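You operate a simulated robot arm through the tools that you are given. There is no shell and no other tool. Be economical: measure what you need, move in short steps, check, and stop when the job is done.

The job below is to be done with a simulated robot arm. You get a single attempt, and the scene is never put back.

## Task
Put the tin marked "lacquer" from the top of the blue bench on the shelf of the blue bench and the tin that says "varnish" on the triangle template. Take the blue bolt and put it on the grey tape roll. Put the steel scrap from the top of the right table on top of the white adapter. Take the purple chock and put it on the top of the steel table. Take the black cord end on the top of the right table and put it away on the top of the blue bench. Put one of the bare blocks from the top of the right table on top of the green adapter. Take the pink slat on the top of the right table and put it away on the far end of the right table. Do these in any order. Set down upright: tin.

Only the result counts: the job must be done as asked and must still hold three seconds after the hand-in. Knocking over, shifting, dropping, spilling or breaking anything else fails it.

## Robot
A 7-joint arm with a fingered hand on a trunk, on a base that drives. Base frame: it is fixed to the floor where the robot stands at the start and does not move with it; the origin is under the middle of the robot, x ahead of it, y to its left, z up; the surface under the hand at the start is at about z = 86. Readings come in cm, degrees, newtons and seconds.
With the tool pointing down near the work surface it reaches from about 46 to 90 cm from the robot's upright axis, wherever it stands. Its first joint turns from -143.0 to 143.0 degrees. Places, roughly: bare block (6x4x3 cm) [-260, -420, 90]; black cord end [-250, -375, 100]; blue bolt (3x3x9 cm) [170, 40, 90]; cream powder tin, lacquer tin, primer tin, varnish [75, 0, 100]; far end of the right table [-270, -190, 90]; green adapter [-300, -350, 100]; grey tape roll (6x6x3 cm) [120, 20, 90]; pink slat (5x2x3 cm) [-270, -420, 90]; purple chock (9x6x14 cm) [-280, -350, 90]; shelf of the blue bench [110, 10, 20]; steel scrap (5x5x15 cm) [-240, -240, 100]; top of the blue bench [110, 10, 90]; top of the steel table [-460, -120, 80]; triangle template (12x11x1 cm) [80, 40, 90]; white adapter [-275, -275, 100]. Payload 3 kg.
The tool frame sits at the grasp point between the pads (the TCP): z along the fingers, y along the line on which they close. The tips reach 2.6 cm beyond it. Largest opening 14.8 cm; the body of the gripper starts 7.3 cm behind the TCP. The gripper is a hand of 3 fingers: y runs from the thumb to the fingers, the wrist lies at [0, 0, -22.9] in the tool frame.
Orientation is that of the tool frame in the base frame, as [roll, pitch, yaw] about the fixed x, y, z axes, in that order (R = Rz(yaw) Ry(pitch) Rx(roll)). With the fingers straight down and closing along the base's y, the tool's x points along the base's -x, its y along +y and its z along -z.

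## Interface
- The arm moves only by the tool nudge_tool. Its argument "series" is a list of rows, each an object (a shift or turn left out is 0) with "linear": the shift along the tool's x, y, z in cm, a list of three; "rot": the turn, a rotation vector about the tool's x, y, z in degrees, a list of three. In form: [{"linear": [tx, ty, tz], "rot": [ax, ay, az]}, ...]. A call has 1 to 10 rows; each row shifts and turns the commanded pose from where the row before left it, along the tool's axes as they then stand. A row lasts 0.2 s, in which the tool goes at most 5 cm and 8.6 degrees; a call with a longer step from one row to the next is refused whole. Where a pose cannot be reached the arm comes as near as it can. A force on the tool above 40 N (or 10 N above the force at the start of the call, whichever is more), or a blocked arm, ends the call early, and 0.2 s more pass. In this call time passes only in rows, and 0.2 s behind the last. The reply holds the time, the measured pose of the TCP, the force on the tool along the base axes, the opening and the grip force, in the units named above and with some noise, with the torque about the TCP (base axes, N m) and any sound that the robot's microphone picked up, and new pictures: "pictures" is both (left out), scene, wrist or none.
- Cameras (640 x 400 px; columns grow to the right, rows downward): "scene" is now at [14.76, 1.48, 172.86]; the picture's right is [0.23, -0.97, -0.00], its down [-0.83, -0.20, -0.53] and it looks along [0.51, 0.12, -0.85] (base axes); focal length 286 px, centre (320, 200). "wrist" rides on the gripper at [6.8, -3.9, -9] in the tool frame; the picture's right is [0.50, 0.87, 0.00], its down [-0.65, 0.38, -0.65] and it looks along [-0.57, 0.33, 0.76] (tool axes); focal length 222 px, centre (320, 200). There is no depth. A picture from a camera that has moved, and an enlarged one, comes with that camera's place and axes in the base frame and with its lens.
- slide_trunk(by): slides the trunk up (or, below 0, down) by that many cm; the arm and the scene camera ride with it, the base frame stays. It gives what a move gives, with no picture.
- steer(legs): drives the robot by 1 to 6 legs, each [ahead, left, turn to the left] in cm, cm and degrees, along the robot's own axes; the way and the turn of a leg run together, so that a leg with both is an arc; at most 150 cm and 180 degrees a leg. The arm and the cameras ride along, it lands a little off, and it stops where it bumps. It gives what a move gives, and a new picture of the scene camera.
- set_fingers(finger1, finger2, thumb_bend): sets how far each is bent, from 0 (flat) to 1 (curled in); at 0.3 the hand is open as for a grip, at 0.7 the pads meet at the TCP. One left out holds its place. A second passes; each finger stops where it meets its share of the squeeze, and holds until it gets a number again. It is the only way to open and close the hand. It gives what a move gives, with no picture; readings hold the bend of each and the force on the fingers (four entries, about 0 where the hand has none), thumb and palm.
- pan_tilt(pan, tilt): turns the head with the scene camera to pan (to the left, within 86 degrees either way) and tilt (down, from -29 to 69), counted from straight ahead of the robot. It gives what a move gives, and a new picture of the scene camera.
- enlarge(camera, box): a new picture of the part [left, top, right, bottom] of that camera's present view, enlarged. The clock stands still meanwhile.
- hand_in(): hands the job in; it is judged then, once.

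Go step by step. Nothing tells you exact positions but the pictures and the camera data: compare them with the known pose of the tool, close in by small moves and look again before you grip or let go. The budget is 483 turns and 360 pictures, counting those below and the enlarged ones. Unless the task says otherwise, let go and move clear before handing in.

The tools are called after "Request:" by a JSON object that holds its "method" and its "body". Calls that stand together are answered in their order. nudge_tool: Moves the arm, as the interface text tells. Its arguments: {"type":"object","properties":{"series":{"type":"array","items":{"type":"object","properties":{"linear":{"type":"array","items":{"type":"number"}},"rot":{"type":"array","items":{"type":"number"}}}}},"pictures":{"type":"string","enum":["both","scene","wrist","none"]}},"required":["series"]} The other tools are called the same way: slide_trunk (by) slides the trunk up or down; set_fingers (finger1, finger2, thumb_bend) moves the fingers one by one; steer (legs) drives the base; pan_tilt (pan, tilt) turns the head that bears the scene camera; enlarge (camera, box) takes an enlarged picture of a part of a camera's view; hand_in () hands the job in.

At the start:

```text
t: 0.0
tool_pos: [72.06, 21.67, 112.54]
tcp_rot: [-180.0, -0.1, -180.0]
ft_force: [0.5, 0.2, 0.2]
wrist_torque: [-0.02, 0.0, 0.0]
grip_width: 14.81
grasp_force: 0.1
shape: jaw
bend: [0.3, 0.3, 0.3]
finger forces: [0.0, 0.0, 0.1, 0.1, 0.0, 0.0]
trunk travel left (down, up): [-67.5, 21.5]
robot x, y, heading: [0.06, -0.01, 0.0]
head pan, tilt: [13.3, 58.1]
```

scene: 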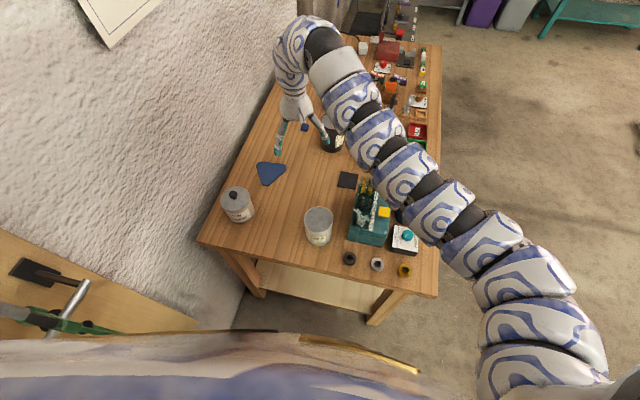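
wrist: 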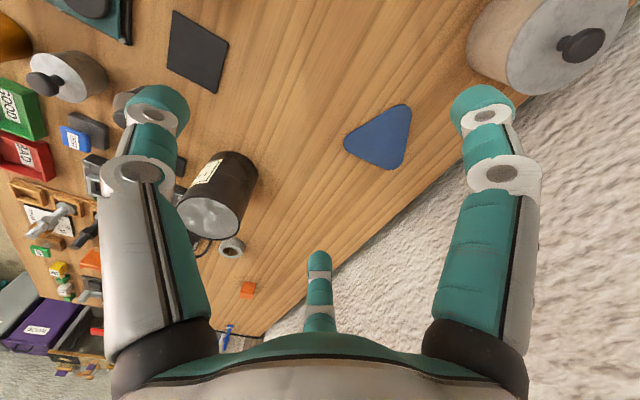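

I see the blue bench ahead with several tins and the blue triangle template. I'll enlarge the views to read the labels first.

Request:
{"method": "enlarge", "body": {"camera": "scene", "box": [200, 100, 440, 300]}}

Request:
{"method": "enlarge", "body": {"camera": "scene", "box": [300, 0, 460, 150]}}

Request:
{"method": "enlarge", "body": {"camera": "wrist", "box": [0, 0, 280, 380]}}

```text
2.00 times, centred on (320, 200) of scene
camera zoom: at [14.76, 1.48, 172.86], right [0.23, -0.97, 0.0], down [-0.83, -0.2, -0.53], along [0.51, 0.12, -0.85], focal length 573 px, centre (320, 200)
```

zoom: 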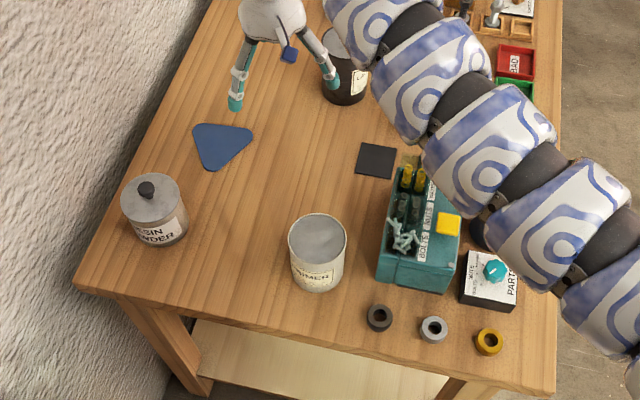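

```text
2.67 times, centred on (380, 75) of scene
camera zoom: at [14.76, 1.48, 172.86], right [0.23, -0.97, 0.0], down [-0.83, -0.2, -0.53], along [0.51, 0.12, -0.85], focal length 764 px, centre (160, 533)
```

zoom: 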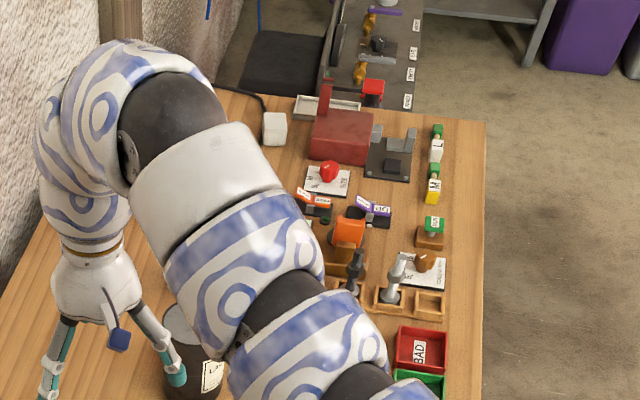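

```text
1.05 times, centred on (140, 190) of wrist (not enlarged: the box is as wide or as high as the picture)
camera zoom: at [65.35, 17.77, 121.54], right [-0.5, 0.87, 0.0], down [0.65, 0.38, 0.65], along [0.57, 0.33, -0.76], focal length 234 px, centre (510, 210)
```

zoom: 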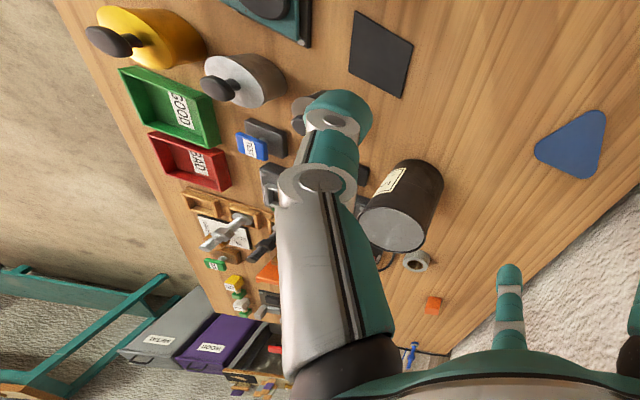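

I'll swing the arm right and up to uncover the bench and see all of it.

Request:
{"method": "nudge_tool", "body": {"series": [{"linear": [0, 0, -5]}, {"linear": [0, 0, -5]}, {"linear": [0, -5, 0]}, {"linear": [0, -5, 0]}, {"linear": [0, -5, 0]}, {"linear": [0, -5, 0]}, {"linear": [0, -5, 0]}, {"linear": [0, -5, 0]}, {"linear": [0, -5, 0]}, {"linear": [0, -5, 0]}], "pictures": "both"}}

```text
t: 2.2
tool_pos: [73.88, 16.23, 123.38]
tcp_rot: [-179.9, 0.0, 179.9]
ft_force: [-0.3, 0.6, 0.4]
wrist_torque: [-0.01, 0.0, 0.01]
grip_width: 14.8
grasp_force: 0.0
shape: jaw
bend: [0.3, 0.3, 0.3]
finger forces: [0.0, 0.0, 0.1, 0.0, 0.0, 0.1]
out of reach, approached as far as the arm can: row 3, 4, 5, 6, 7, 8, 9, 10
trunk travel left (down, up): [-67.5, 21.5]
robot x, y, heading: [0.07, -0.04, 0.2]
head pan, tilt: [13.3, 58.1]
camera scene: at [14.77, 1.37, 172.86], right [0.23, -0.97, 0.0], down [-0.83, -0.19, -0.53], along [0.51, 0.12, -0.85], focal length 286 px, centre (320, 200)
camera wrist: at [66.92, 12.36, 132.35], right [-0.5, 0.87, 0.0], down [0.65, 0.38, 0.65], along [0.57, 0.33, -0.76], focal length 222 px, centre (320, 200)
```

scene: 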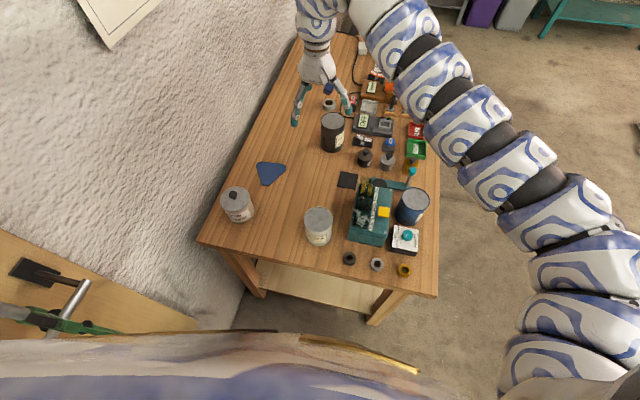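
wrist: 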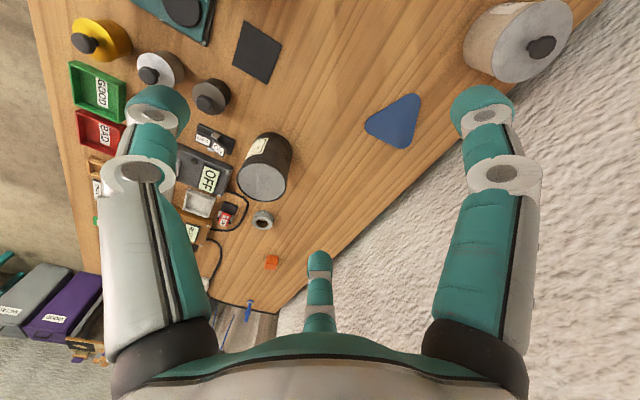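

Request:
{"method": "enlarge", "body": {"camera": "scene", "box": [300, 90, 460, 190]}}

Request:
{"method": "enlarge", "body": {"camera": "scene", "box": [330, 170, 490, 290]}}

```text
4.00 times, centred on (380, 140) of scene
camera zoom: at [14.77, 1.37, 172.86], right [0.23, -0.97, 0.0], down [-0.83, -0.19, -0.53], along [0.51, 0.12, -0.85], focal length 1146 px, centre (80, 440)
```

zoom: 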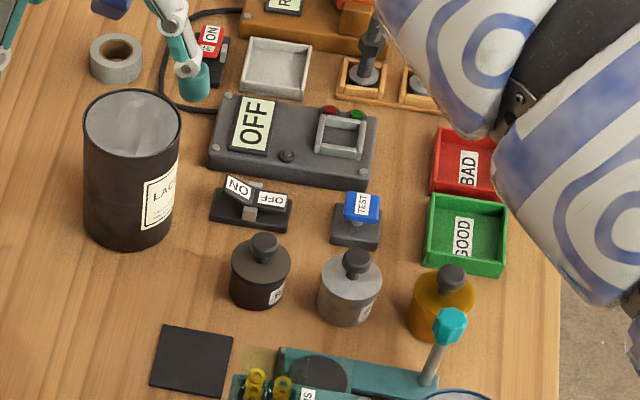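

```text
3.33 times, centred on (410, 230) of scene
camera zoom: at [14.77, 1.37, 172.86], right [0.23, -0.97, 0.0], down [-0.83, -0.19, -0.53], along [0.51, 0.12, -0.85], focal length 955 px, centre (20, 100)
```

zoom: 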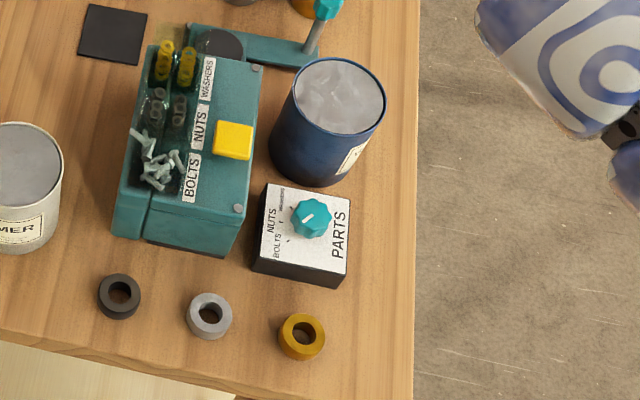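

Dark tin = lacquer at about (94,15), blue tin (probably varnish) about (67,-17), triangle about (75,35). I go back down a little and try moving towards the blue tin.

Request:
{"method": "nudge_tool", "body": {"series": [{"linear": [0, 0, 5]}, {"linear": [0, 0, 3]}, {"linear": [2, -4, 0]}, {"linear": [2, -4, 0]}, {"linear": [1, -4, 0]}], "pictures": "wrist"}}

```text
t: 3.4
tool_pos: [73.89, 16.19, 120.9]
tcp_rot: [-179.9, -0.1, -179.9]
ft_force: [0.5, 0.3, -0.5]
wrist_torque: [-0.01, 0.02, -0.02]
grip_width: 14.8
grasp_force: 0.2
shape: jaw
bend: [0.3, 0.3, 0.3]
finger forces: [0.0, 0.1, 0.0, 0.0, 0.1, 0.1]
out of reach, approached as far as the arm can: row 1, 2, 3, 4, 5
trunk travel left (down, up): [-67.5, 21.5]
robot x, y, heading: [-0.11, -0.06, 0.3]
head pan, tilt: [13.3, 58.1]
camera wrist: at [67.06, 12.43, 129.95], right [-0.5, 0.87, 0.0], down [0.66, 0.38, 0.65], along [0.57, 0.33, -0.76], focal length 222 px, centre (320, 200)
```

wrist: 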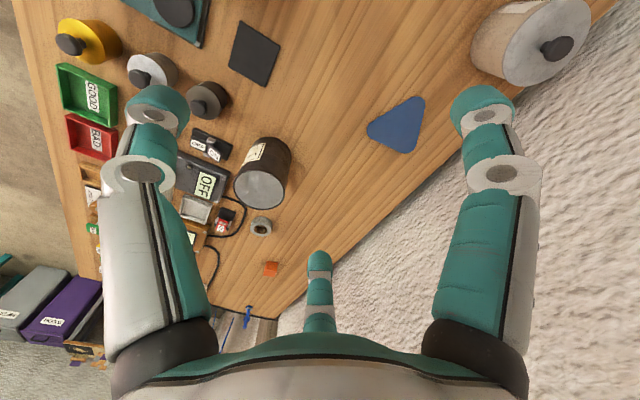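

Request:
{"method": "nudge_tool", "body": {"series": [{"linear": [0, 0, 0], "rot": [0, 0, 8]}, {"rot": [0, 0, 8]}, {"rot": [0, 0, 8]}], "pictures": "none"}}

```text
t: 4.2
tool_pos: [73.93, 16.18, 121.06]
tcp_rot: [-179.9, 0.0, 155.9]
ft_force: [-0.5, 0.2, 0.4]
wrist_torque: [0.01, -0.01, -0.01]
grip_width: 14.78
grasp_force: 0.0
shape: jaw
bend: [0.3, 0.3, 0.3]
finger forces: [0.0, 0.0, 0.0, 0.0, 0.0, 0.0]
trunk travel left (down, up): [-67.5, 21.5]
robot x, y, heading: [-0.04, -0.12, -0.2]
head pan, tilt: [13.3, 58.1]
```

Request:
{"method": "nudge_tool", "body": {"series": [{"linear": [-1.63, -3.65, 0]}, {"linear": [-1.63, -3.65, 0]}, {"linear": [-1.63, -3.65, 0]}], "pictures": "none"}}

```text
t: 5.0
tool_pos: [75.6, 14.5, 121.92]
tcp_rot: [180.0, 0.0, 156.0]
ft_force: [1.0, -0.2, 0.2]
wrist_torque: [0.05, 0.0, -0.01]
grip_width: 14.8
grasp_force: 0.1
shape: jaw
bend: [0.3, 0.3, 0.3]
finger forces: [0.1, 0.0, 0.0, 0.0, 0.1, 0.1]
out of reach, approached as far as the arm can: row 1, 2, 3
trunk travel left (down, up): [-67.5, 21.5]
robot x, y, heading: [0.2, 0.07, 0.2]
head pan, tilt: [13.3, 58.1]
```

Request:
{"method": "nudge_tool", "body": {"series": [{"linear": [0, 0, 4]}, {"linear": [0, 0, 4]}, {"linear": [0, 0, 3]}], "pictures": "none"}}

Request:
{"method": "nudge_tool", "body": {"series": [{"linear": [-1.63, -3.65, 0]}, {"linear": [-1.63, -3.65, 0]}, {"linear": [-1.63, -3.65, 0]}], "pictures": "none"}}

```text
t: 5.8
tool_pos: [76.08, 14.05, 111.07]
tcp_rot: [180.0, 0.0, 156.0]
ft_force: [-0.7, 0.3, 0.0]
wrist_torque: [0.01, -0.01, 0.02]
grip_width: 14.81
grasp_force: 0.2
shape: jaw
bend: [0.3, 0.3, 0.3]
finger forces: [0.0, 0.1, 0.1, 0.1, 0.0, 0.0]
out of reach, approached as far as the arm can: row 2
trunk travel left (down, up): [-67.5, 21.5]
robot x, y, heading: [0.25, 0.15, 0.2]
head pan, tilt: [13.3, 58.1]
```

```text
t: 6.6
tool_pos: [76.09, 14.01, 111.08]
tcp_rot: [179.9, 0.1, 156.0]
ft_force: [-0.3, -0.2, -0.3]
wrist_torque: [0.01, -0.01, 0.01]
grip_width: 14.78
grasp_force: 0.1
shape: jaw
bend: [0.3, 0.3, 0.3]
finger forces: [0.0, 0.0, 0.1, 0.1, 0.1, 0.0]
out of reach, approached as far as the arm can: row 1, 2, 3
trunk travel left (down, up): [-67.5, 21.5]
robot x, y, heading: [-0.1, 0.05, -0.1]
head pan, tilt: [13.3, 58.1]
```

Request:
{"method": "pan_tilt", "body": {"pan": -15, "tilt": 60}}

```text
t: 7.5
tool_pos: [76.11, 13.88, 111.11]
tcp_rot: [180.0, 0.0, 155.9]
ft_force: [-0.5, -0.1, -0.5]
wrist_torque: [0.0, 0.01, 0.05]
grip_width: 14.78
grasp_force: 0.1
shape: jaw
bend: [0.3, 0.3, 0.3]
finger forces: [0.0, 0.0, 0.0, 0.0, 0.1, 0.0]
trunk travel left (down, up): [-67.5, 21.5]
robot x, y, heading: [-0.11, 0.08, -0.1]
head pan, tilt: [-15.0, 60.0]
camera scene: at [14.51, -1.83, 172.64], right [-0.26, -0.97, 0.0], down [-0.84, 0.22, -0.5], along [0.48, -0.13, -0.87], focal length 286 px, centre (320, 200)
```

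scene: 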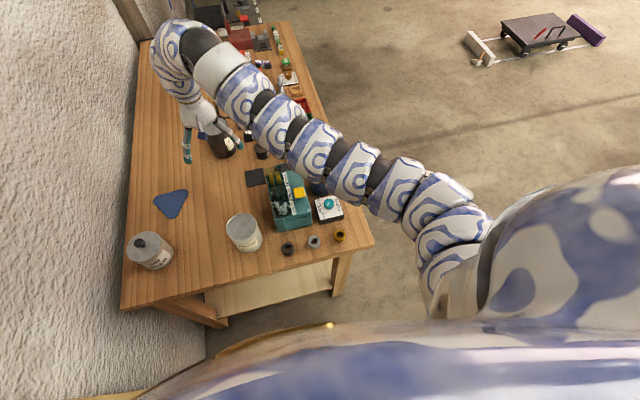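

Request:
{"method": "nudge_tool", "body": {"series": [{"linear": [3.65, -1.63, 0]}, {"linear": [3.65, -1.63, 0]}, {"linear": [3.65, -1.63, 0]}], "pictures": "none"}}

Request:
{"method": "nudge_tool", "body": {"series": [{"linear": [-1.63, -3.65, 0]}, {"linear": [-1.63, -3.65, 0]}, {"linear": [-1.63, -3.65, 0]}], "pictures": "none"}}

```text
t: 8.3
tool_pos: [75.98, 13.94, 111.05]
tcp_rot: [179.9, 0.0, 156.0]
ft_force: [0.1, -0.2, 0.0]
wrist_torque: [0.05, 0.02, 0.01]
grip_width: 14.79
grasp_force: 0.1
shape: jaw
bend: [0.3, 0.3, 0.3]
finger forces: [0.0, 0.1, 0.0, 0.0, 0.0, 0.1]
out of reach, approached as far as the arm can: row 1, 2, 3
trunk travel left (down, up): [-67.5, 21.5]
robot x, y, heading: [0.14, 0.03, -0.1]
head pan, tilt: [-15.0, 60.0]
```

```text
t: 9.1
tool_pos: [76.1, 14.15, 111.17]
tcp_rot: [-180.0, -0.1, 156.0]
ft_force: [-0.2, -0.7, -0.3]
wrist_torque: [-0.01, 0.0, -0.02]
grip_width: 14.8
grasp_force: 0.1
shape: jaw
bend: [0.3, 0.3, 0.3]
finger forces: [0.0, 0.0, 0.1, 0.0, 0.0, 0.0]
out of reach, approached as far as the arm can: row 1, 2, 3
trunk travel left (down, up): [-67.5, 21.5]
robot x, y, heading: [-0.1, -0.29, -0.1]
head pan, tilt: [-15.0, 60.0]
```

Request:
{"method": "nudge_tool", "body": {"series": [{"linear": [1.63, 3.65, 0]}, {"linear": [1.63, 3.65, 0]}], "pictures": "none"}}

Request:
{"method": "nudge_tool", "body": {"series": [{"linear": [3.65, -1.63, 0]}, {"linear": [3.65, -1.63, 0]}], "pictures": "none"}}

Request:
{"method": "nudge_tool", "body": {"series": [{"rot": [0, 0, 8]}, {"rot": [0, 0, 8]}, {"rot": [0, 0, 8]}], "pictures": "none"}}

```text
t: 9.7
tool_pos: [76.09, 22.0, 111.25]
tcp_rot: [-179.9, -0.1, 155.9]
ft_force: [0.2, 0.1, 0.1]
wrist_torque: [-0.05, 0.03, -0.02]
grip_width: 14.79
grasp_force: 0.0
shape: jaw
bend: [0.3, 0.3, 0.3]
finger forces: [0.0, 0.0, 0.0, 0.0, 0.0, 0.1]
trunk travel left (down, up): [-67.5, 21.5]
robot x, y, heading: [-0.15, 0.4, -0.1]
head pan, tilt: [-15.0, 60.0]
```

```text
t: 10.3
tool_pos: [72.17, 21.72, 111.26]
tcp_rot: [-180.0, 0.0, 155.9]
ft_force: [0.0, 0.9, -1.1]
wrist_torque: [0.03, 0.06, -0.01]
grip_width: 14.79
grasp_force: 0.0
shape: jaw
bend: [0.3, 0.3, 0.3]
finger forces: [0.0, 0.0, 0.0, 0.0, 0.1, 0.0]
out of reach, approached as far as the arm can: row 2
trunk travel left (down, up): [-67.5, 21.5]
robot x, y, heading: [0.22, 0.23, 0.0]
head pan, tilt: [-15.0, 60.0]
```

```text
t: 11.1
tool_pos: [72.15, 21.92, 111.2]
tcp_rot: [-179.9, 0.1, 131.9]
ft_force: [0.4, 0.1, -0.1]
wrist_torque: [0.03, 0.0, 0.02]
grip_width: 14.77
grasp_force: 0.0
shape: jaw
bend: [0.3, 0.3, 0.3]
finger forces: [0.0, 0.1, 0.0, 0.0, 0.1, 0.0]
trunk travel left (down, up): [-67.5, 21.5]
robot x, y, heading: [0.12, 0.04, -0.1]
head pan, tilt: [-15.0, 60.0]
```

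Inward reach seems limited at this height, so I raise the trunk and bring the hand down relative to it.

Request:
{"method": "slide_trunk", "body": {"by": 20}}

Request:
{"method": "nudge_tool", "body": {"series": [{"linear": [0, 0, 5]}, {"linear": [0, 0, 5]}, {"linear": [0, 0, 5]}, {"linear": [0, 0, 4]}], "pictures": "none"}}

Request:
{"method": "nudge_tool", "body": {"series": [{"linear": [0, -4, 0]}, {"linear": [0, -4, 0]}, {"linear": [0, -4, 0]}], "pictures": "none"}}

```text
t: 13.3
tool_pos: [72.21, 21.97, 131.28]
tcp_rot: [-180.0, 0.1, 132.0]
ft_force: [-0.4, -0.3, 0.3]
wrist_torque: [0.0, 0.01, 0.01]
grip_width: 14.79
grasp_force: 0.0
shape: jaw
bend: [0.3, 0.3, 0.3]
finger forces: [0.1, 0.0, 0.0, 0.0, 0.0, 0.1]
trunk travel left (down, up): [-87.5, 1.5]
robot x, y, heading: [0.38, 0.05, 0.0]
head pan, tilt: [-15.0, 60.0]
```

```text
t: 14.3
tool_pos: [72.34, 21.91, 112.27]
tcp_rot: [180.0, 0.1, 132.0]
ft_force: [-0.2, -0.2, 0.2]
wrist_torque: [0.0, 0.02, 0.01]
grip_width: 14.79
grasp_force: 0.0
shape: jaw
bend: [0.3, 0.3, 0.3]
finger forces: [0.0, 0.0, 0.0, 0.1, 0.1, 0.0]
trunk travel left (down, up): [-87.5, 1.5]
robot x, y, heading: [-0.24, 0.27, 0.2]
head pan, tilt: [-15.0, 60.0]
```

```text
t: 15.3
tool_pos: [58.29, 17.81, 103.35]
tcp_rot: [-174.8, -7.4, 131.8]
ft_force: [0.3, 0.2, 0.3]
wrist_torque: [0.04, 0.01, 0.01]
grip_width: 14.84
grasp_force: 0.0
shape: jaw
bend: [0.3, 0.3, 0.3]
finger forces: [0.0, 0.0, 0.0, 0.0, 0.0, 0.1]
out of reach, approached as far as the arm can: row 2, 3
trunk travel left (down, up): [-87.5, 1.5]
robot x, y, heading: [-0.12, -0.03, -0.0]
head pan, tilt: [-15.0, 60.0]
stopped in row 3: the arm was blocked; the commanded pose is now the measured one
```

Request:
{"method": "pan_tilt", "body": {"pan": 10, "tilt": 55}}

Request:
{"method": "enlarge", "body": {"camera": "wrist", "box": [0, 0, 640, 400]}}

```text
t: 16.2
tool_pos: [58.15, 17.86, 103.5]
tcp_rot: [-174.7, -7.4, 131.7]
ft_force: [0.5, 0.1, 0.2]
wrist_torque: [-0.01, 0.02, -0.01]
grip_width: 14.77
grasp_force: 0.1
shape: jaw
bend: [0.3, 0.3, 0.3]
finger forces: [0.1, 0.0, 0.0, 0.0, 0.0, 0.0]
trunk travel left (down, up): [-87.5, 1.5]
robot x, y, heading: [-0.11, 0.1, 0.0]
head pan, tilt: [10.0, 55.0]
camera scene: at [15.2, 1.08, 193.24], right [0.17, -0.99, 0.0], down [-0.81, -0.14, -0.57], along [0.56, 0.1, -0.82], focal length 286 px, centre (320, 200)
```

scene: 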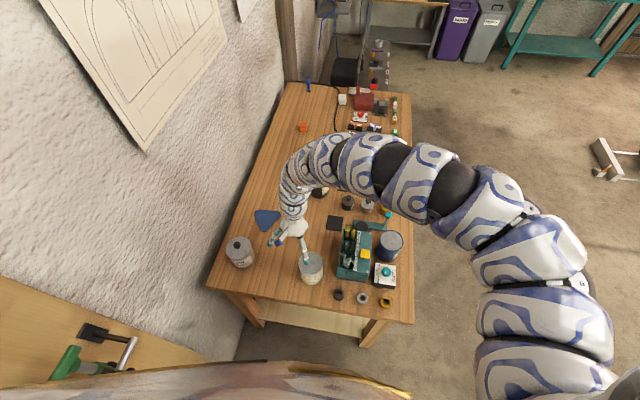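

```text
1.00 times, centred on (320, 200) of wrist (not enlarged: the box is as wide or as high as the picture)
camera zoom: at [52.19, 19.95, 113.57], right [0.31, 0.95, -0.01], down [0.81, -0.25, 0.53], along [0.5, -0.17, -0.85], focal length 222 px, centre (320, 200)
```

zoom: 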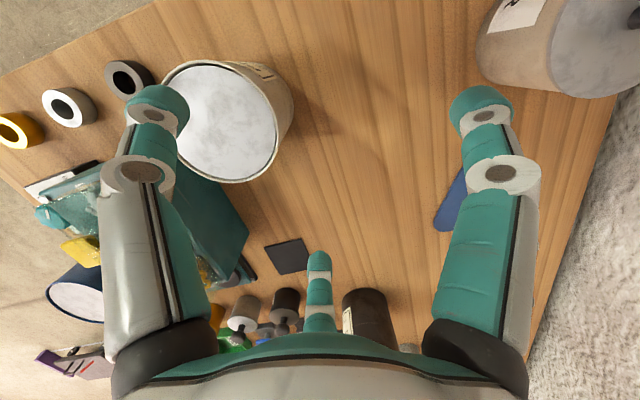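

Request:
{"method": "nudge_tool", "body": {"series": [{"linear": [0, 0, -4]}, {"linear": [0, 0, -4]}], "pictures": "none"}}

Request:
{"method": "nudge_tool", "body": {"series": [{"rot": [0, 0, -8]}, {"rot": [0, 0, -8]}, {"rot": [0, 0, -8]}], "pictures": "none"}}

```text
t: 16.8
tool_pos: [61.27, 18.61, 109.79]
tcp_rot: [-174.7, -7.5, 131.8]
ft_force: [0.6, -0.6, 0.2]
wrist_torque: [0.03, 0.03, 0.03]
grip_width: 14.79
grasp_force: 0.0
shape: jaw
bend: [0.3, 0.3, 0.3]
finger forces: [0.0, 0.0, 0.0, 0.0, 0.0, 0.1]
out of reach, approached as far as the arm can: row 1, 2
trunk travel left (down, up): [-87.5, 1.5]
robot x, y, heading: [0.16, -0.23, 0.1]
head pan, tilt: [10.0, 55.0]
```

```text
t: 17.6
tool_pos: [61.13, 18.71, 109.76]
tcp_rot: [-178.2, -9.0, 156.1]
ft_force: [0.1, -0.1, 0.6]
wrist_torque: [0.02, 0.01, 0.02]
grip_width: 14.79
grasp_force: 0.1
shape: jaw
bend: [0.3, 0.3, 0.3]
finger forces: [0.0, 0.0, 0.0, 0.0, 0.1, 0.0]
trunk travel left (down, up): [-87.5, 1.5]
robot x, y, heading: [-0.05, 0.12, -0.0]
head pan, tilt: [10.0, 55.0]
```

Request:
{"method": "nudge_tool", "body": {"series": [{"linear": [-4, 1.8, 0]}, {"linear": [-4, 1.8, 0]}, {"rot": [-1.8, -4.5, 0]}, {"rot": [0, -4.5, 0]}, {"rot": [0, 0, -8]}, {"rot": [0, 0, -8]}, {"rot": [0, 0, -8]}], "pictures": "scene"}}

```text
t: 19.2
tool_pos: [69.86, 18.84, 108.39]
tcp_rot: [180.0, 0.2, -179.7]
ft_force: [0.1, -0.4, -0.2]
wrist_torque: [0.0, -0.03, -0.01]
grip_width: 14.79
grasp_force: 0.1
shape: jaw
bend: [0.3, 0.3, 0.3]
finger forces: [0.0, 0.0, 0.0, 0.0, 0.1, 0.0]
trunk travel left (down, up): [-87.5, 1.5]
robot x, y, heading: [-0.0, 0.05, -0.1]
head pan, tilt: [10.0, 55.0]
camera scene: at [15.18, 1.05, 193.24], right [0.17, -0.98, 0.0], down [-0.81, -0.14, -0.57], along [0.56, 0.1, -0.82], focal length 286 px, centre (320, 200)
```

scene: 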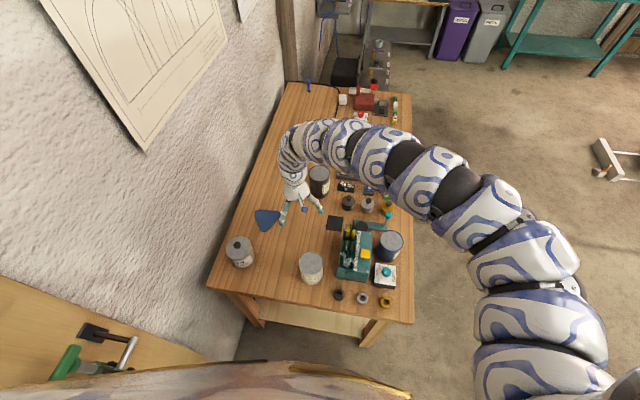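

Request:
{"method": "enlarge", "body": {"camera": "scene", "box": [200, 190, 420, 320]}}

Request:
{"method": "enlarge", "body": {"camera": "scene", "box": [280, 60, 440, 190]}}

```text
2.91 times, centred on (310, 255) of scene
camera zoom: at [15.18, 1.05, 193.24], right [0.17, -0.98, 0.0], down [-0.81, -0.14, -0.57], along [0.56, 0.1, -0.82], focal length 833 px, centre (349, 40)
```

zoom: 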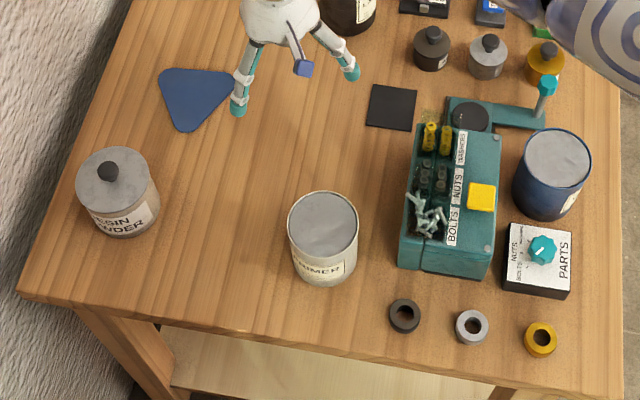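

```text
3.08 times, centred on (360, 125) of scene
camera zoom: at [15.18, 1.05, 193.24], right [0.17, -0.98, 0.0], down [-0.81, -0.14, -0.57], along [0.56, 0.1, -0.82], focal length 881 px, centre (197, 431)
```

zoom: 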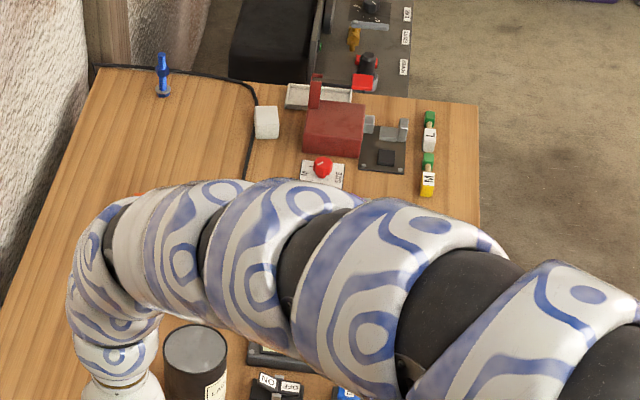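

All is vertical again. My estimates: varnish (66.8,-16), triangle (75,35.3), lacquer (94,15), bolt standing at (170,35). I'll keep the arm fixed in the robot frame and use base and trunk to move over the blue tin.

Request:
{"method": "steer", "body": {"legs": [[-3.1, -34.8, 0]]}}

Request:
{"method": "enlarge", "body": {"camera": "wrist", "box": [0, 0, 640, 400]}}

```text
t: 21.4
tool_pos: [66.73, -16.19, 108.32]
tcp_rot: [180.0, 0.1, 179.9]
ft_force: [0.0, -1.0, 0.9]
wrist_torque: [0.05, -0.01, 0.0]
grip_width: 14.82
grasp_force: 0.1
shape: jaw
bend: [0.3, 0.3, 0.3]
finger forces: [0.1, 0.0, 0.0, 0.0, 0.0, 0.0]
trunk travel left (down, up): [-87.5, 1.5]
robot x, y, heading: [-3.53, -34.78, -0.3]
head pan, tilt: [10.0, 55.0]
camera scene: at [12.0, -33.73, 193.25], right [0.17, -0.99, 0.0], down [-0.81, -0.14, -0.57], along [0.57, 0.1, -0.82], focal length 286 px, centre (320, 200)
```

scene: 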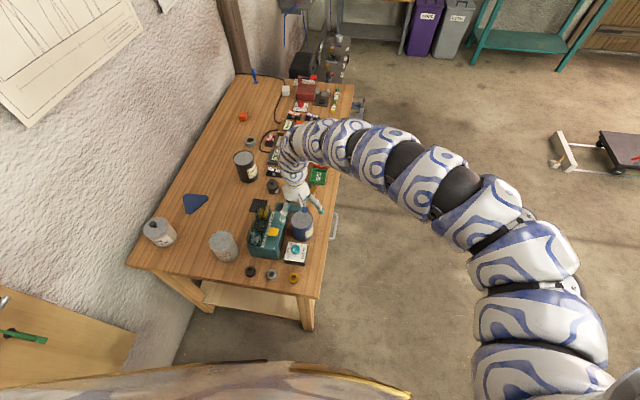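

```text
1.00 times, centred on (320, 200) of wrist (not enlarged: the box is as wide or as high as the picture)
camera zoom: at [59.88, -20.04, 117.41], right [-0.5, 0.87, 0.0], down [0.66, 0.38, 0.66], along [0.57, 0.33, -0.76], focal length 222 px, centre (320, 200)
```

zoom: 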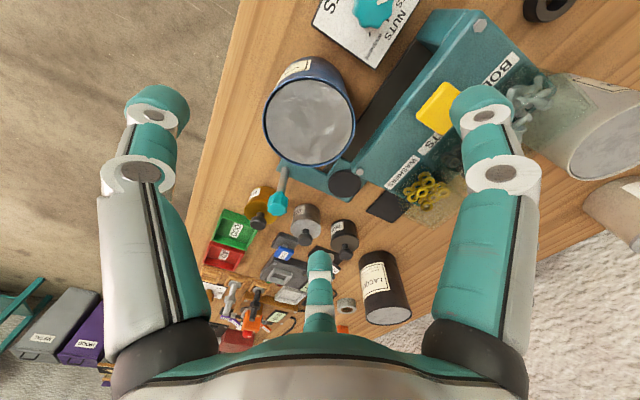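

Request:
{"method": "enlarge", "body": {"camera": "scene", "box": [240, 170, 360, 290]}}

Request:
{"method": "enlarge", "body": {"camera": "wrist", "box": [220, 30, 420, 230]}}

```text
3.33 times, centred on (300, 230) of scene
camera zoom: at [12.0, -33.73, 193.25], right [0.17, -0.99, 0.0], down [-0.81, -0.14, -0.57], along [0.57, 0.1, -0.82], focal length 955 px, centre (387, 100)
```

zoom: 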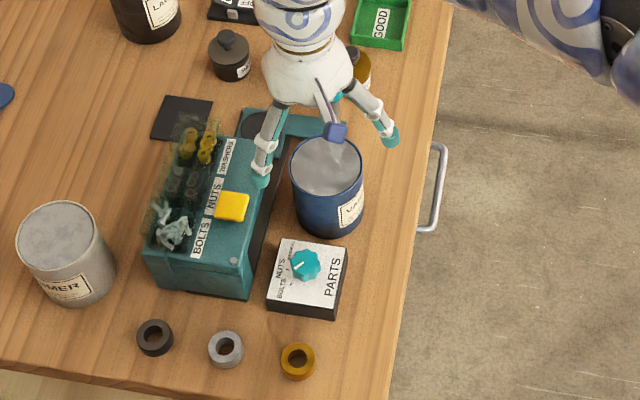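

```text
2.00 times, centred on (320, 130) of wrist
camera zoom: at [59.88, -20.04, 117.41], right [-0.5, 0.87, 0.0], down [0.66, 0.38, 0.66], along [0.57, 0.33, -0.76], focal length 444 px, centre (320, 340)
```

zoom: 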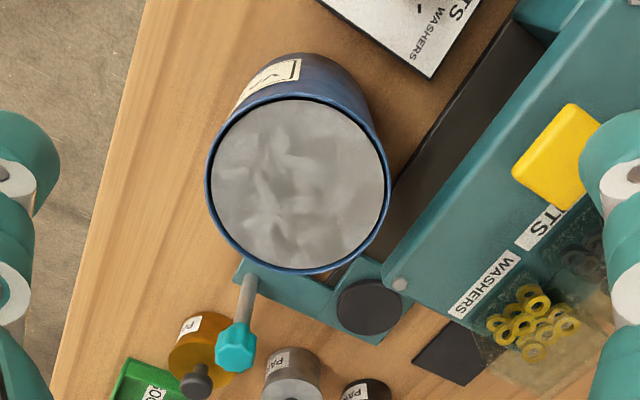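

The label reads "VA…", so it is the varnish tin, centred near (66.6,-17.3), top about z 99.5. I centre over it and lower with the trunk.

Request:
{"method": "nudge_tool", "body": {"series": [{"linear": [0.1, -1.1, 0]}], "pictures": "none"}}

Request:
{"method": "slide_trunk", "body": {"by": -8}}

Request:
{"method": "enlarge", "body": {"camera": "wrist", "box": [0, 0, 640, 400]}}

Request:
{"method": "enlarge", "body": {"camera": "scene", "box": [240, 170, 360, 290]}}

```text
t: 21.9
tool_pos: [66.65, -17.31, 108.31]
tcp_rot: [-180.0, 0.1, 179.8]
ft_force: [0.0, 0.2, -0.1]
wrist_torque: [0.04, -0.03, 0.02]
grip_width: 14.8
grasp_force: 0.1
shape: jaw
bend: [0.3, 0.3, 0.3]
finger forces: [0.0, 0.1, 0.0, 0.1, 0.1, 0.0]
trunk travel left (down, up): [-87.5, 1.5]
robot x, y, heading: [-2.98, -34.54, -0.3]
head pan, tilt: [10.0, 55.0]
```

```text
t: 23.0
tool_pos: [66.55, -17.25, 100.42]
tcp_rot: [-179.9, 0.1, 179.7]
ft_force: [-0.6, -0.3, 0.5]
wrist_torque: [0.03, 0.01, 0.01]
grip_width: 14.79
grasp_force: 0.1
shape: jaw
bend: [0.3, 0.3, 0.3]
finger forces: [0.0, 0.1, 0.0, 0.0, 0.1, 0.1]
trunk travel left (down, up): [-79.5, 9.5]
robot x, y, heading: [-3.27, -34.81, -0.3]
head pan, tilt: [10.0, 55.0]
```

```text
1.00 times, centred on (320, 200) of wrist (not enlarged: the box is as wide or as high as the picture)
camera zoom: at [59.77, -21.09, 109.41], right [-0.5, 0.87, 0.0], down [0.66, 0.38, 0.65], along [0.57, 0.32, -0.76], focal length 222 px, centre (320, 200)
```

zoom: 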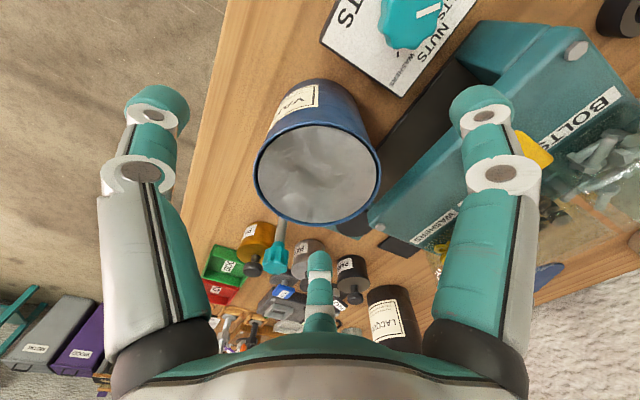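

```text
3.33 times, centred on (300, 230) of scene
camera zoom: at [11.99, -33.61, 185.25], right [0.17, -0.99, 0.0], down [-0.81, -0.14, -0.57], along [0.57, 0.1, -0.82], focal length 955 px, centre (387, 100)
```

zoom: 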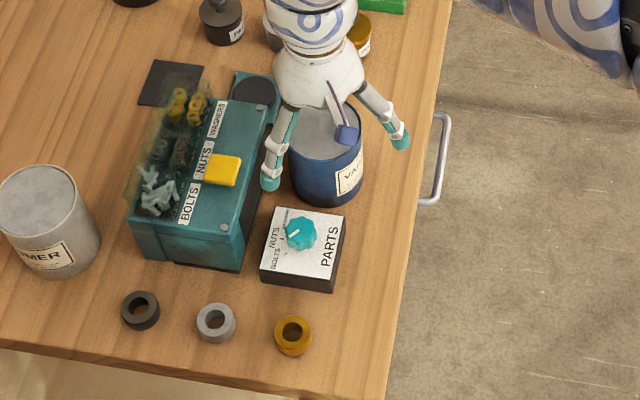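

Request:
{"method": "set_fingers", "body": {"finger1": 0.36, "finger2": 0.36, "thumb_bend": 0.36}}

Request:
{"method": "slide_trunk", "body": {"by": -6.5}}

Request:
{"method": "enlarge", "body": {"camera": "wrist", "box": [0, 0, 640, 400]}}

Request:
{"method": "enlarge", "body": {"camera": "scene", "box": [240, 170, 360, 290]}}

```text
t: 24.0
tool_pos: [66.57, -17.15, 100.35]
tcp_rot: [-180.0, 0.1, 179.8]
ft_force: [0.3, -0.5, 0.3]
wrist_torque: [-0.02, -0.03, -0.02]
grip_width: 10.84
grasp_force: 0.0
shape: fingers
bend: [0.36, 0.36, 0.36]
finger forces: [0.0, 0.0, 0.0, 0.1, 0.0, 0.1]
trunk travel left (down, up): [-79.5, 9.5]
robot x, y, heading: [-3.6, -34.62, -0.3]
head pan, tilt: [10.0, 55.0]
```

```text
t: 25.1
tool_pos: [66.83, -17.25, 93.85]
tcp_rot: [-180.0, 0.1, 179.7]
ft_force: [3.8, 1.7, 3.7]
wrist_torque: [0.08, -0.15, 0.0]
grip_width: 10.85
grasp_force: 2.4
shape: fingers
bend: [0.36, 0.34, 0.36]
finger forces: [0.1, 5.1, 0.0, 0.0, 0.0, 0.0]
trunk travel left (down, up): [-73.0, 16.0]
robot x, y, heading: [-3.1, -34.48, -0.3]
head pan, tilt: [10.0, 55.0]
```

```text
1.00 times, centred on (320, 200) of wrist (not enlarged: the box is as wide or as high as the picture)
camera zoom: at [59.8, -21.07, 102.91], right [-0.5, 0.87, 0.0], down [0.66, 0.38, 0.66], along [0.57, 0.32, -0.76], focal length 222 px, centre (320, 200)
```

zoom: 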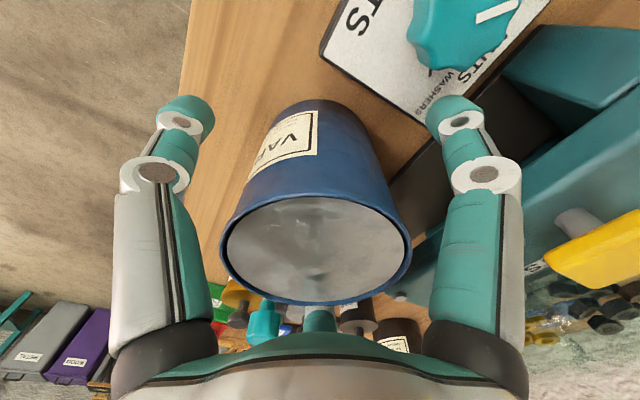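

```text
3.33 times, centred on (300, 230) of scene
camera zoom: at [12.01, -33.58, 178.75], right [0.17, -0.99, 0.0], down [-0.81, -0.14, -0.57], along [0.57, 0.1, -0.82], focal length 955 px, centre (387, 100)
```

zoom: 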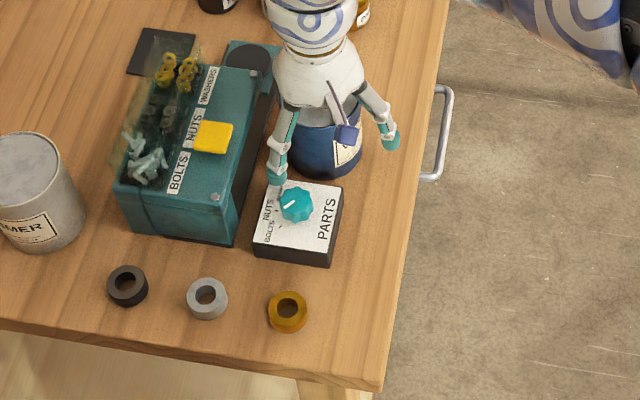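

Request:
{"method": "enlarge", "body": {"camera": "scene", "box": [290, 195, 350, 245]}}

Request:
{"method": "enlarge", "body": {"camera": "wrist", "box": [200, 160, 540, 370]}}

```text
8.00 times, centred on (320, 220) of scene
camera zoom: at [12.01, -33.58, 178.75], right [0.17, -0.99, 0.0], down [-0.81, -0.14, -0.57], along [0.57, 0.1, -0.82], focal length 2291 px, centre (320, 40)
```

zoom: 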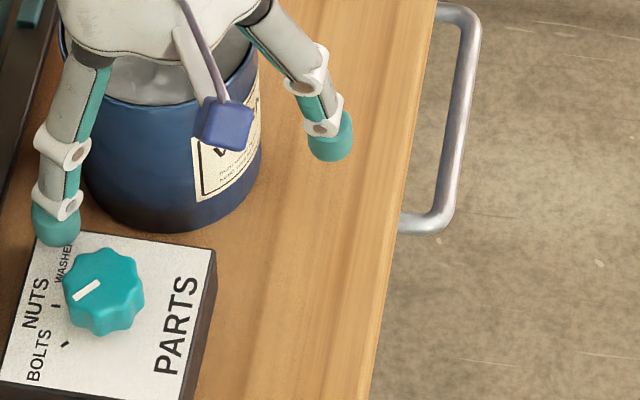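

```text
1.88 times, centred on (370, 265) of wrist
camera zoom: at [59.8, -21.07, 102.91], right [-0.5, 0.87, 0.0], down [0.66, 0.38, 0.66], along [0.57, 0.32, -0.76], focal length 418 px, centre (226, 78)
```

zoom: 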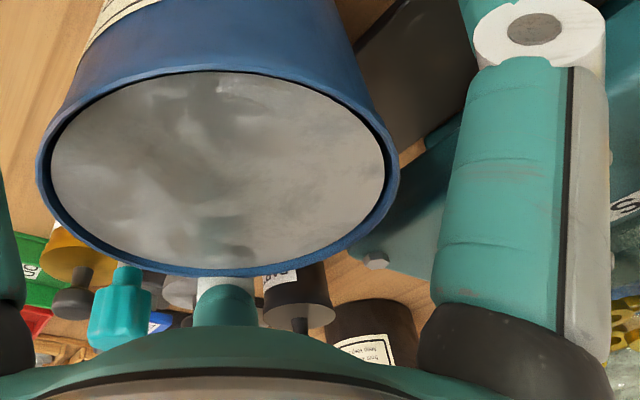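

The back finger touches the rim; I shift the tool slightly away in that direction.

Request:
{"method": "nudge_tool", "body": {"series": [{"linear": [-0.6, 0.35, 0]}], "pictures": "wrist"}}

```text
t: 25.5
tool_pos: [67.34, -16.88, 93.76]
tcp_rot: [-179.9, 0.1, 179.8]
ft_force: [0.1, -0.2, -0.6]
wrist_torque: [0.03, -0.03, -0.01]
grip_width: 10.86
grasp_force: 0.0
shape: fingers
bend: [0.36, 0.36, 0.36]
finger forces: [0.1, 0.0, 0.0, 0.0, 0.0, 0.0]
trunk travel left (down, up): [-73.0, 16.0]
robot x, y, heading: [-2.93, -34.48, -0.4]
head pan, tilt: [10.0, 55.0]
camera wrist: at [60.47, -20.76, 102.83], right [-0.5, 0.87, 0.0], down [0.66, 0.38, 0.65], along [0.57, 0.32, -0.76], focal length 222 px, centre (320, 200)
```

wrist: 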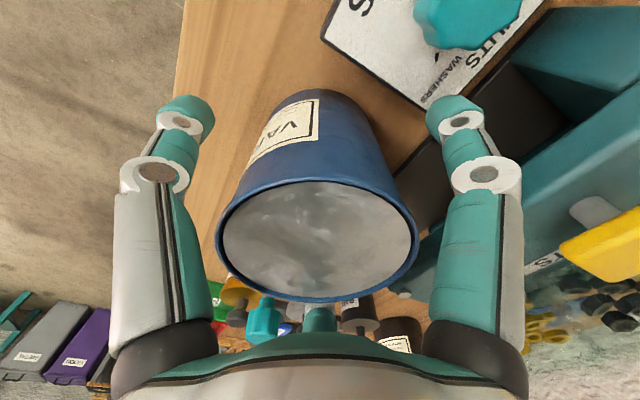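

Request:
{"method": "set_fingers", "body": {"finger1": 0.5, "finger2": 0.5, "thumb_bend": 0.5}}

Request:
{"method": "slide_trunk", "body": {"by": 2}}

Request:
{"method": "enlarge", "body": {"camera": "wrist", "box": [0, 0, 640, 400]}}

Request:
{"method": "enlarge", "body": {"camera": "scene", "box": [240, 170, 360, 290]}}

```text
t: 26.5
tool_pos: [67.35, -16.96, 93.89]
tcp_rot: [-180.0, 0.1, 179.7]
ft_force: [2.0, 0.2, 2.3]
wrist_torque: [-0.03, -0.05, -0.02]
grip_width: 6.82
grasp_force: 4.2
shape: fingers
bend: [0.49, 0.46, 0.48]
finger forces: [1.2, 4.5, 0.1, 0.0, 3.1, 0.0]
trunk travel left (down, up): [-73.0, 16.0]
robot x, y, heading: [-2.96, -34.96, -0.3]
head pan, tilt: [10.0, 55.0]
```

```text
t: 27.1
tool_pos: [67.41, -16.98, 95.81]
tcp_rot: [-180.0, 0.1, 179.8]
ft_force: [-0.5, -0.3, -4.6]
wrist_torque: [-0.03, 0.0, -0.02]
grip_width: 6.89
grasp_force: 4.2
shape: fingers
bend: [0.48, 0.46, 0.48]
finger forces: [2.1, 3.0, 0.0, 0.1, 2.8, 0.1]
trunk travel left (down, up): [-75.0, 14.0]
robot x, y, heading: [-3.57, -34.52, -0.3]
head pan, tilt: [10.0, 55.0]
```

```text
1.00 times, centred on (320, 200) of wrist (not enlarged: the box is as wide or as high as the picture)
camera zoom: at [60.48, -20.73, 104.82], right [-0.5, 0.87, 0.0], down [0.66, 0.38, 0.65], along [0.57, 0.32, -0.76], focal length 222 px, centre (320, 200)
```

zoom: 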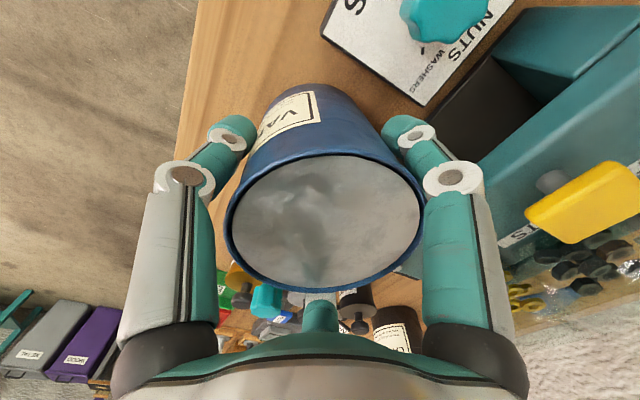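

```text
3.33 times, centred on (300, 230) of scene
camera zoom: at [12.1, -33.59, 180.74], right [0.17, -0.99, 0.0], down [-0.81, -0.14, -0.57], along [0.56, 0.1, -0.82], focal length 955 px, centre (387, 100)
```

zoom: 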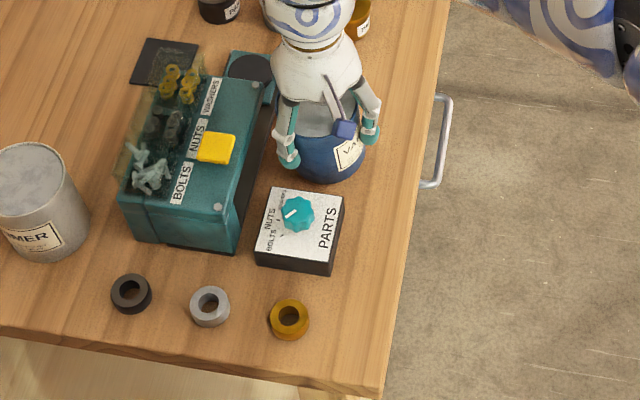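

Request:
{"method": "set_fingers", "body": {"finger1": 0.7, "finger2": 0.7, "thumb_bend": 0.7}}

Request:
{"method": "slide_trunk", "body": {"by": 5}}

Request:
{"method": "enlarge", "body": {"camera": "wrist", "box": [0, 0, 640, 400]}}

Request:
{"method": "enlarge", "body": {"camera": "scene", "box": [240, 170, 360, 290]}}

```text
t: 28.1
tool_pos: [67.31, -16.85, 95.85]
tcp_rot: [180.0, 0.1, 179.8]
ft_force: [-0.2, -0.2, -5.2]
wrist_torque: [-0.03, -0.01, -0.01]
grip_width: 6.58
grasp_force: 18.1
shape: fingers
bend: [0.48, 0.46, 0.53]
finger forces: [10.5, 10.4, 0.0, 0.0, 14.2, 0.0]
trunk travel left (down, up): [-75.0, 14.0]
robot x, y, heading: [-3.11, -34.55, -0.3]
head pan, tilt: [10.0, 55.0]
```

```text
t: 29.1
tool_pos: [67.33, -16.86, 100.83]
tcp_rot: [-180.0, 0.1, 179.8]
ft_force: [0.3, -1.1, -4.6]
wrist_torque: [-0.05, -0.02, -0.01]
grip_width: 6.6
grasp_force: 17.6
shape: fingers
bend: [0.48, 0.46, 0.53]
finger forces: [10.6, 10.5, 0.0, 0.0, 14.2, 0.0]
trunk travel left (down, up): [-80.0, 9.0]
robot x, y, heading: [-2.87, -34.46, -0.5]
head pan, tilt: [10.0, 55.0]
```

```text
1.00 times, centred on (320, 200) of wrist (not enlarged: the box is as wide or as high as the picture)
camera zoom: at [60.48, -20.73, 109.83], right [-0.5, 0.87, 0.0], down [0.66, 0.38, 0.65], along [0.57, 0.32, -0.76], focal length 222 px, centre (320, 200)
```

zoom: 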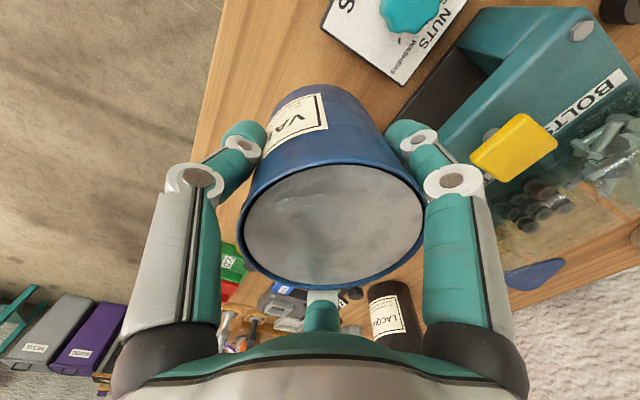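

```text
3.33 times, centred on (300, 230) of scene
camera zoom: at [12.09, -33.59, 185.74], right [0.17, -0.99, 0.0], down [-0.81, -0.14, -0.57], along [0.56, 0.1, -0.82], focal length 955 px, centre (387, 100)
```

zoom: 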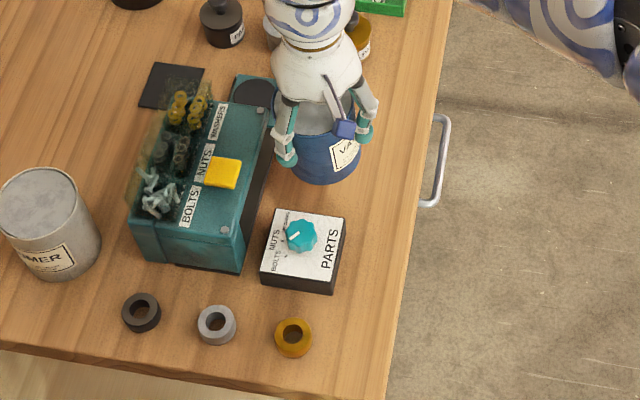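

Tin is held firmly (about 5 N). I raise fully, then drive back left, and finish with the arm toward the triangle.

Request:
{"method": "slide_trunk", "body": {"by": 8.9}}

Request:
{"method": "steer", "body": {"legs": [[3, 36, 0]]}}

```text
t: 30.3
tool_pos: [67.38, -16.88, 109.86]
tcp_rot: [179.9, 0.2, 179.8]
ft_force: [0.6, 0.1, -5.3]
wrist_torque: [-0.02, 0.03, -0.02]
grip_width: 6.6
grasp_force: 17.6
shape: fingers
bend: [0.48, 0.46, 0.53]
finger forces: [10.7, 10.3, 0.0, 0.0, 14.2, 0.0]
trunk travel left (down, up): [-88.9, 0.1]
robot x, y, heading: [-3.13, -34.53, -0.3]
head pan, tilt: [10.0, 55.0]
```

```text
t: 32.6
tool_pos: [70.38, 19.78, 109.77]
tcp_rot: [-180.0, 0.2, -179.8]
ft_force: [0.2, 0.2, -5.4]
wrist_torque: [-0.06, 0.04, 0.0]
grip_width: 6.62
grasp_force: 18.2
shape: fingers
bend: [0.48, 0.46, 0.53]
finger forces: [10.6, 10.5, 0.0, 0.0, 14.3, 0.0]
trunk travel left (down, up): [-88.9, 0.1]
robot x, y, heading: [-0.17, 1.79, 0.1]
head pan, tilt: [10.0, 55.0]
camera scene: at [15.15, 2.83, 194.64], right [0.17, -0.98, 0.0], down [-0.81, -0.14, -0.57], along [0.56, 0.1, -0.82], focal length 286 px, centre (320, 200)
```

scene: 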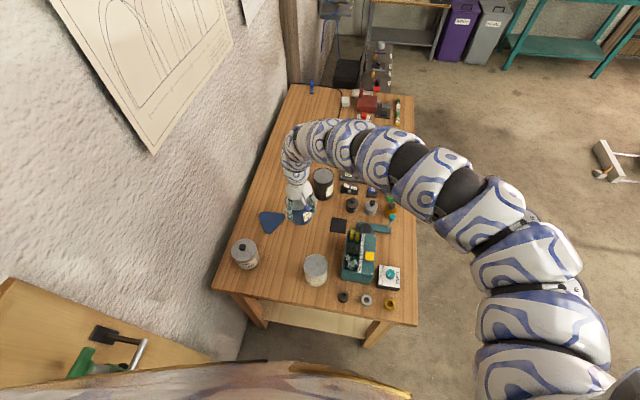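

Request:
{"method": "nudge_tool", "body": {"series": [{"linear": [-2, 4, 0]}, {"linear": [-2, 4, 0]}, {"linear": [-0.5, 4, 0]}], "pictures": "both"}}

Request:
{"method": "enlarge", "body": {"camera": "scene", "box": [220, 180, 340, 280]}}

```text
t: 33.6
tool_pos: [79.78, 24.36, 109.77]
tcp_rot: [-179.8, 0.0, 173.8]
ft_force: [-1.5, 0.7, -4.6]
wrist_torque: [-0.02, 0.01, -0.01]
grip_width: 6.51
grasp_force: 17.4
shape: fingers
bend: [0.47, 0.45, 0.54]
finger forces: [10.2, 11.0, 0.1, 0.1, 14.5, 0.0]
trunk travel left (down, up): [-88.9, 0.1]
robot x, y, heading: [-0.08, 1.56, -0.1]
head pan, tilt: [10.0, 55.0]
stopped in row 3: the arm was blocked; the commanded pose is now the measured one
camera scene: at [15.05, 2.8, 194.65], right [0.17, -0.98, 0.0], down [-0.81, -0.14, -0.57], along [0.56, 0.1, -0.82], focal length 286 px, centre (320, 200)
camera wrist: at [72.62, 21.28, 118.75], right [-0.41, 0.91, 0.0], down [0.69, 0.31, 0.65], along [0.6, 0.26, -0.76], focal length 222 px, centre (320, 200)
```

scene: 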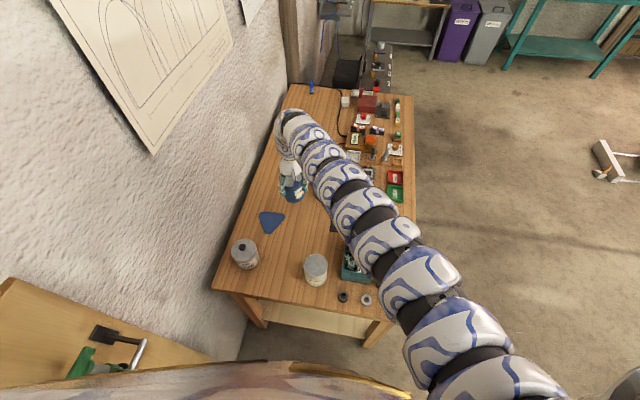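
wrist: 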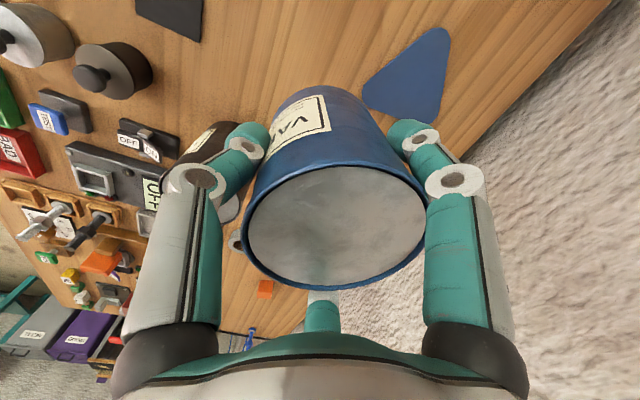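

```text
4.00 times, centred on (280, 230) of scene
camera zoom: at [15.05, 2.8, 194.65], right [0.17, -0.98, 0.0], down [-0.81, -0.14, -0.57], along [0.56, 0.1, -0.82], focal length 1146 px, centre (480, 80)
```

zoom: 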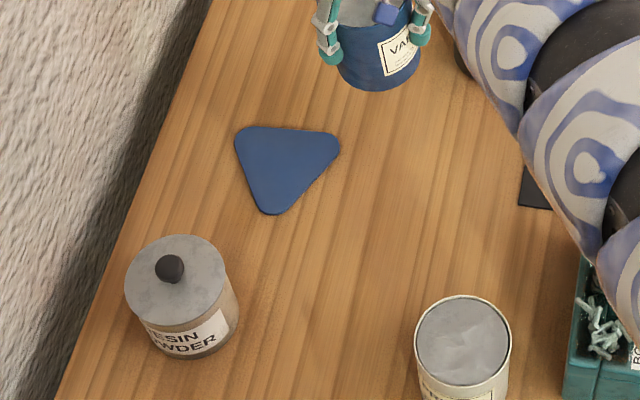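

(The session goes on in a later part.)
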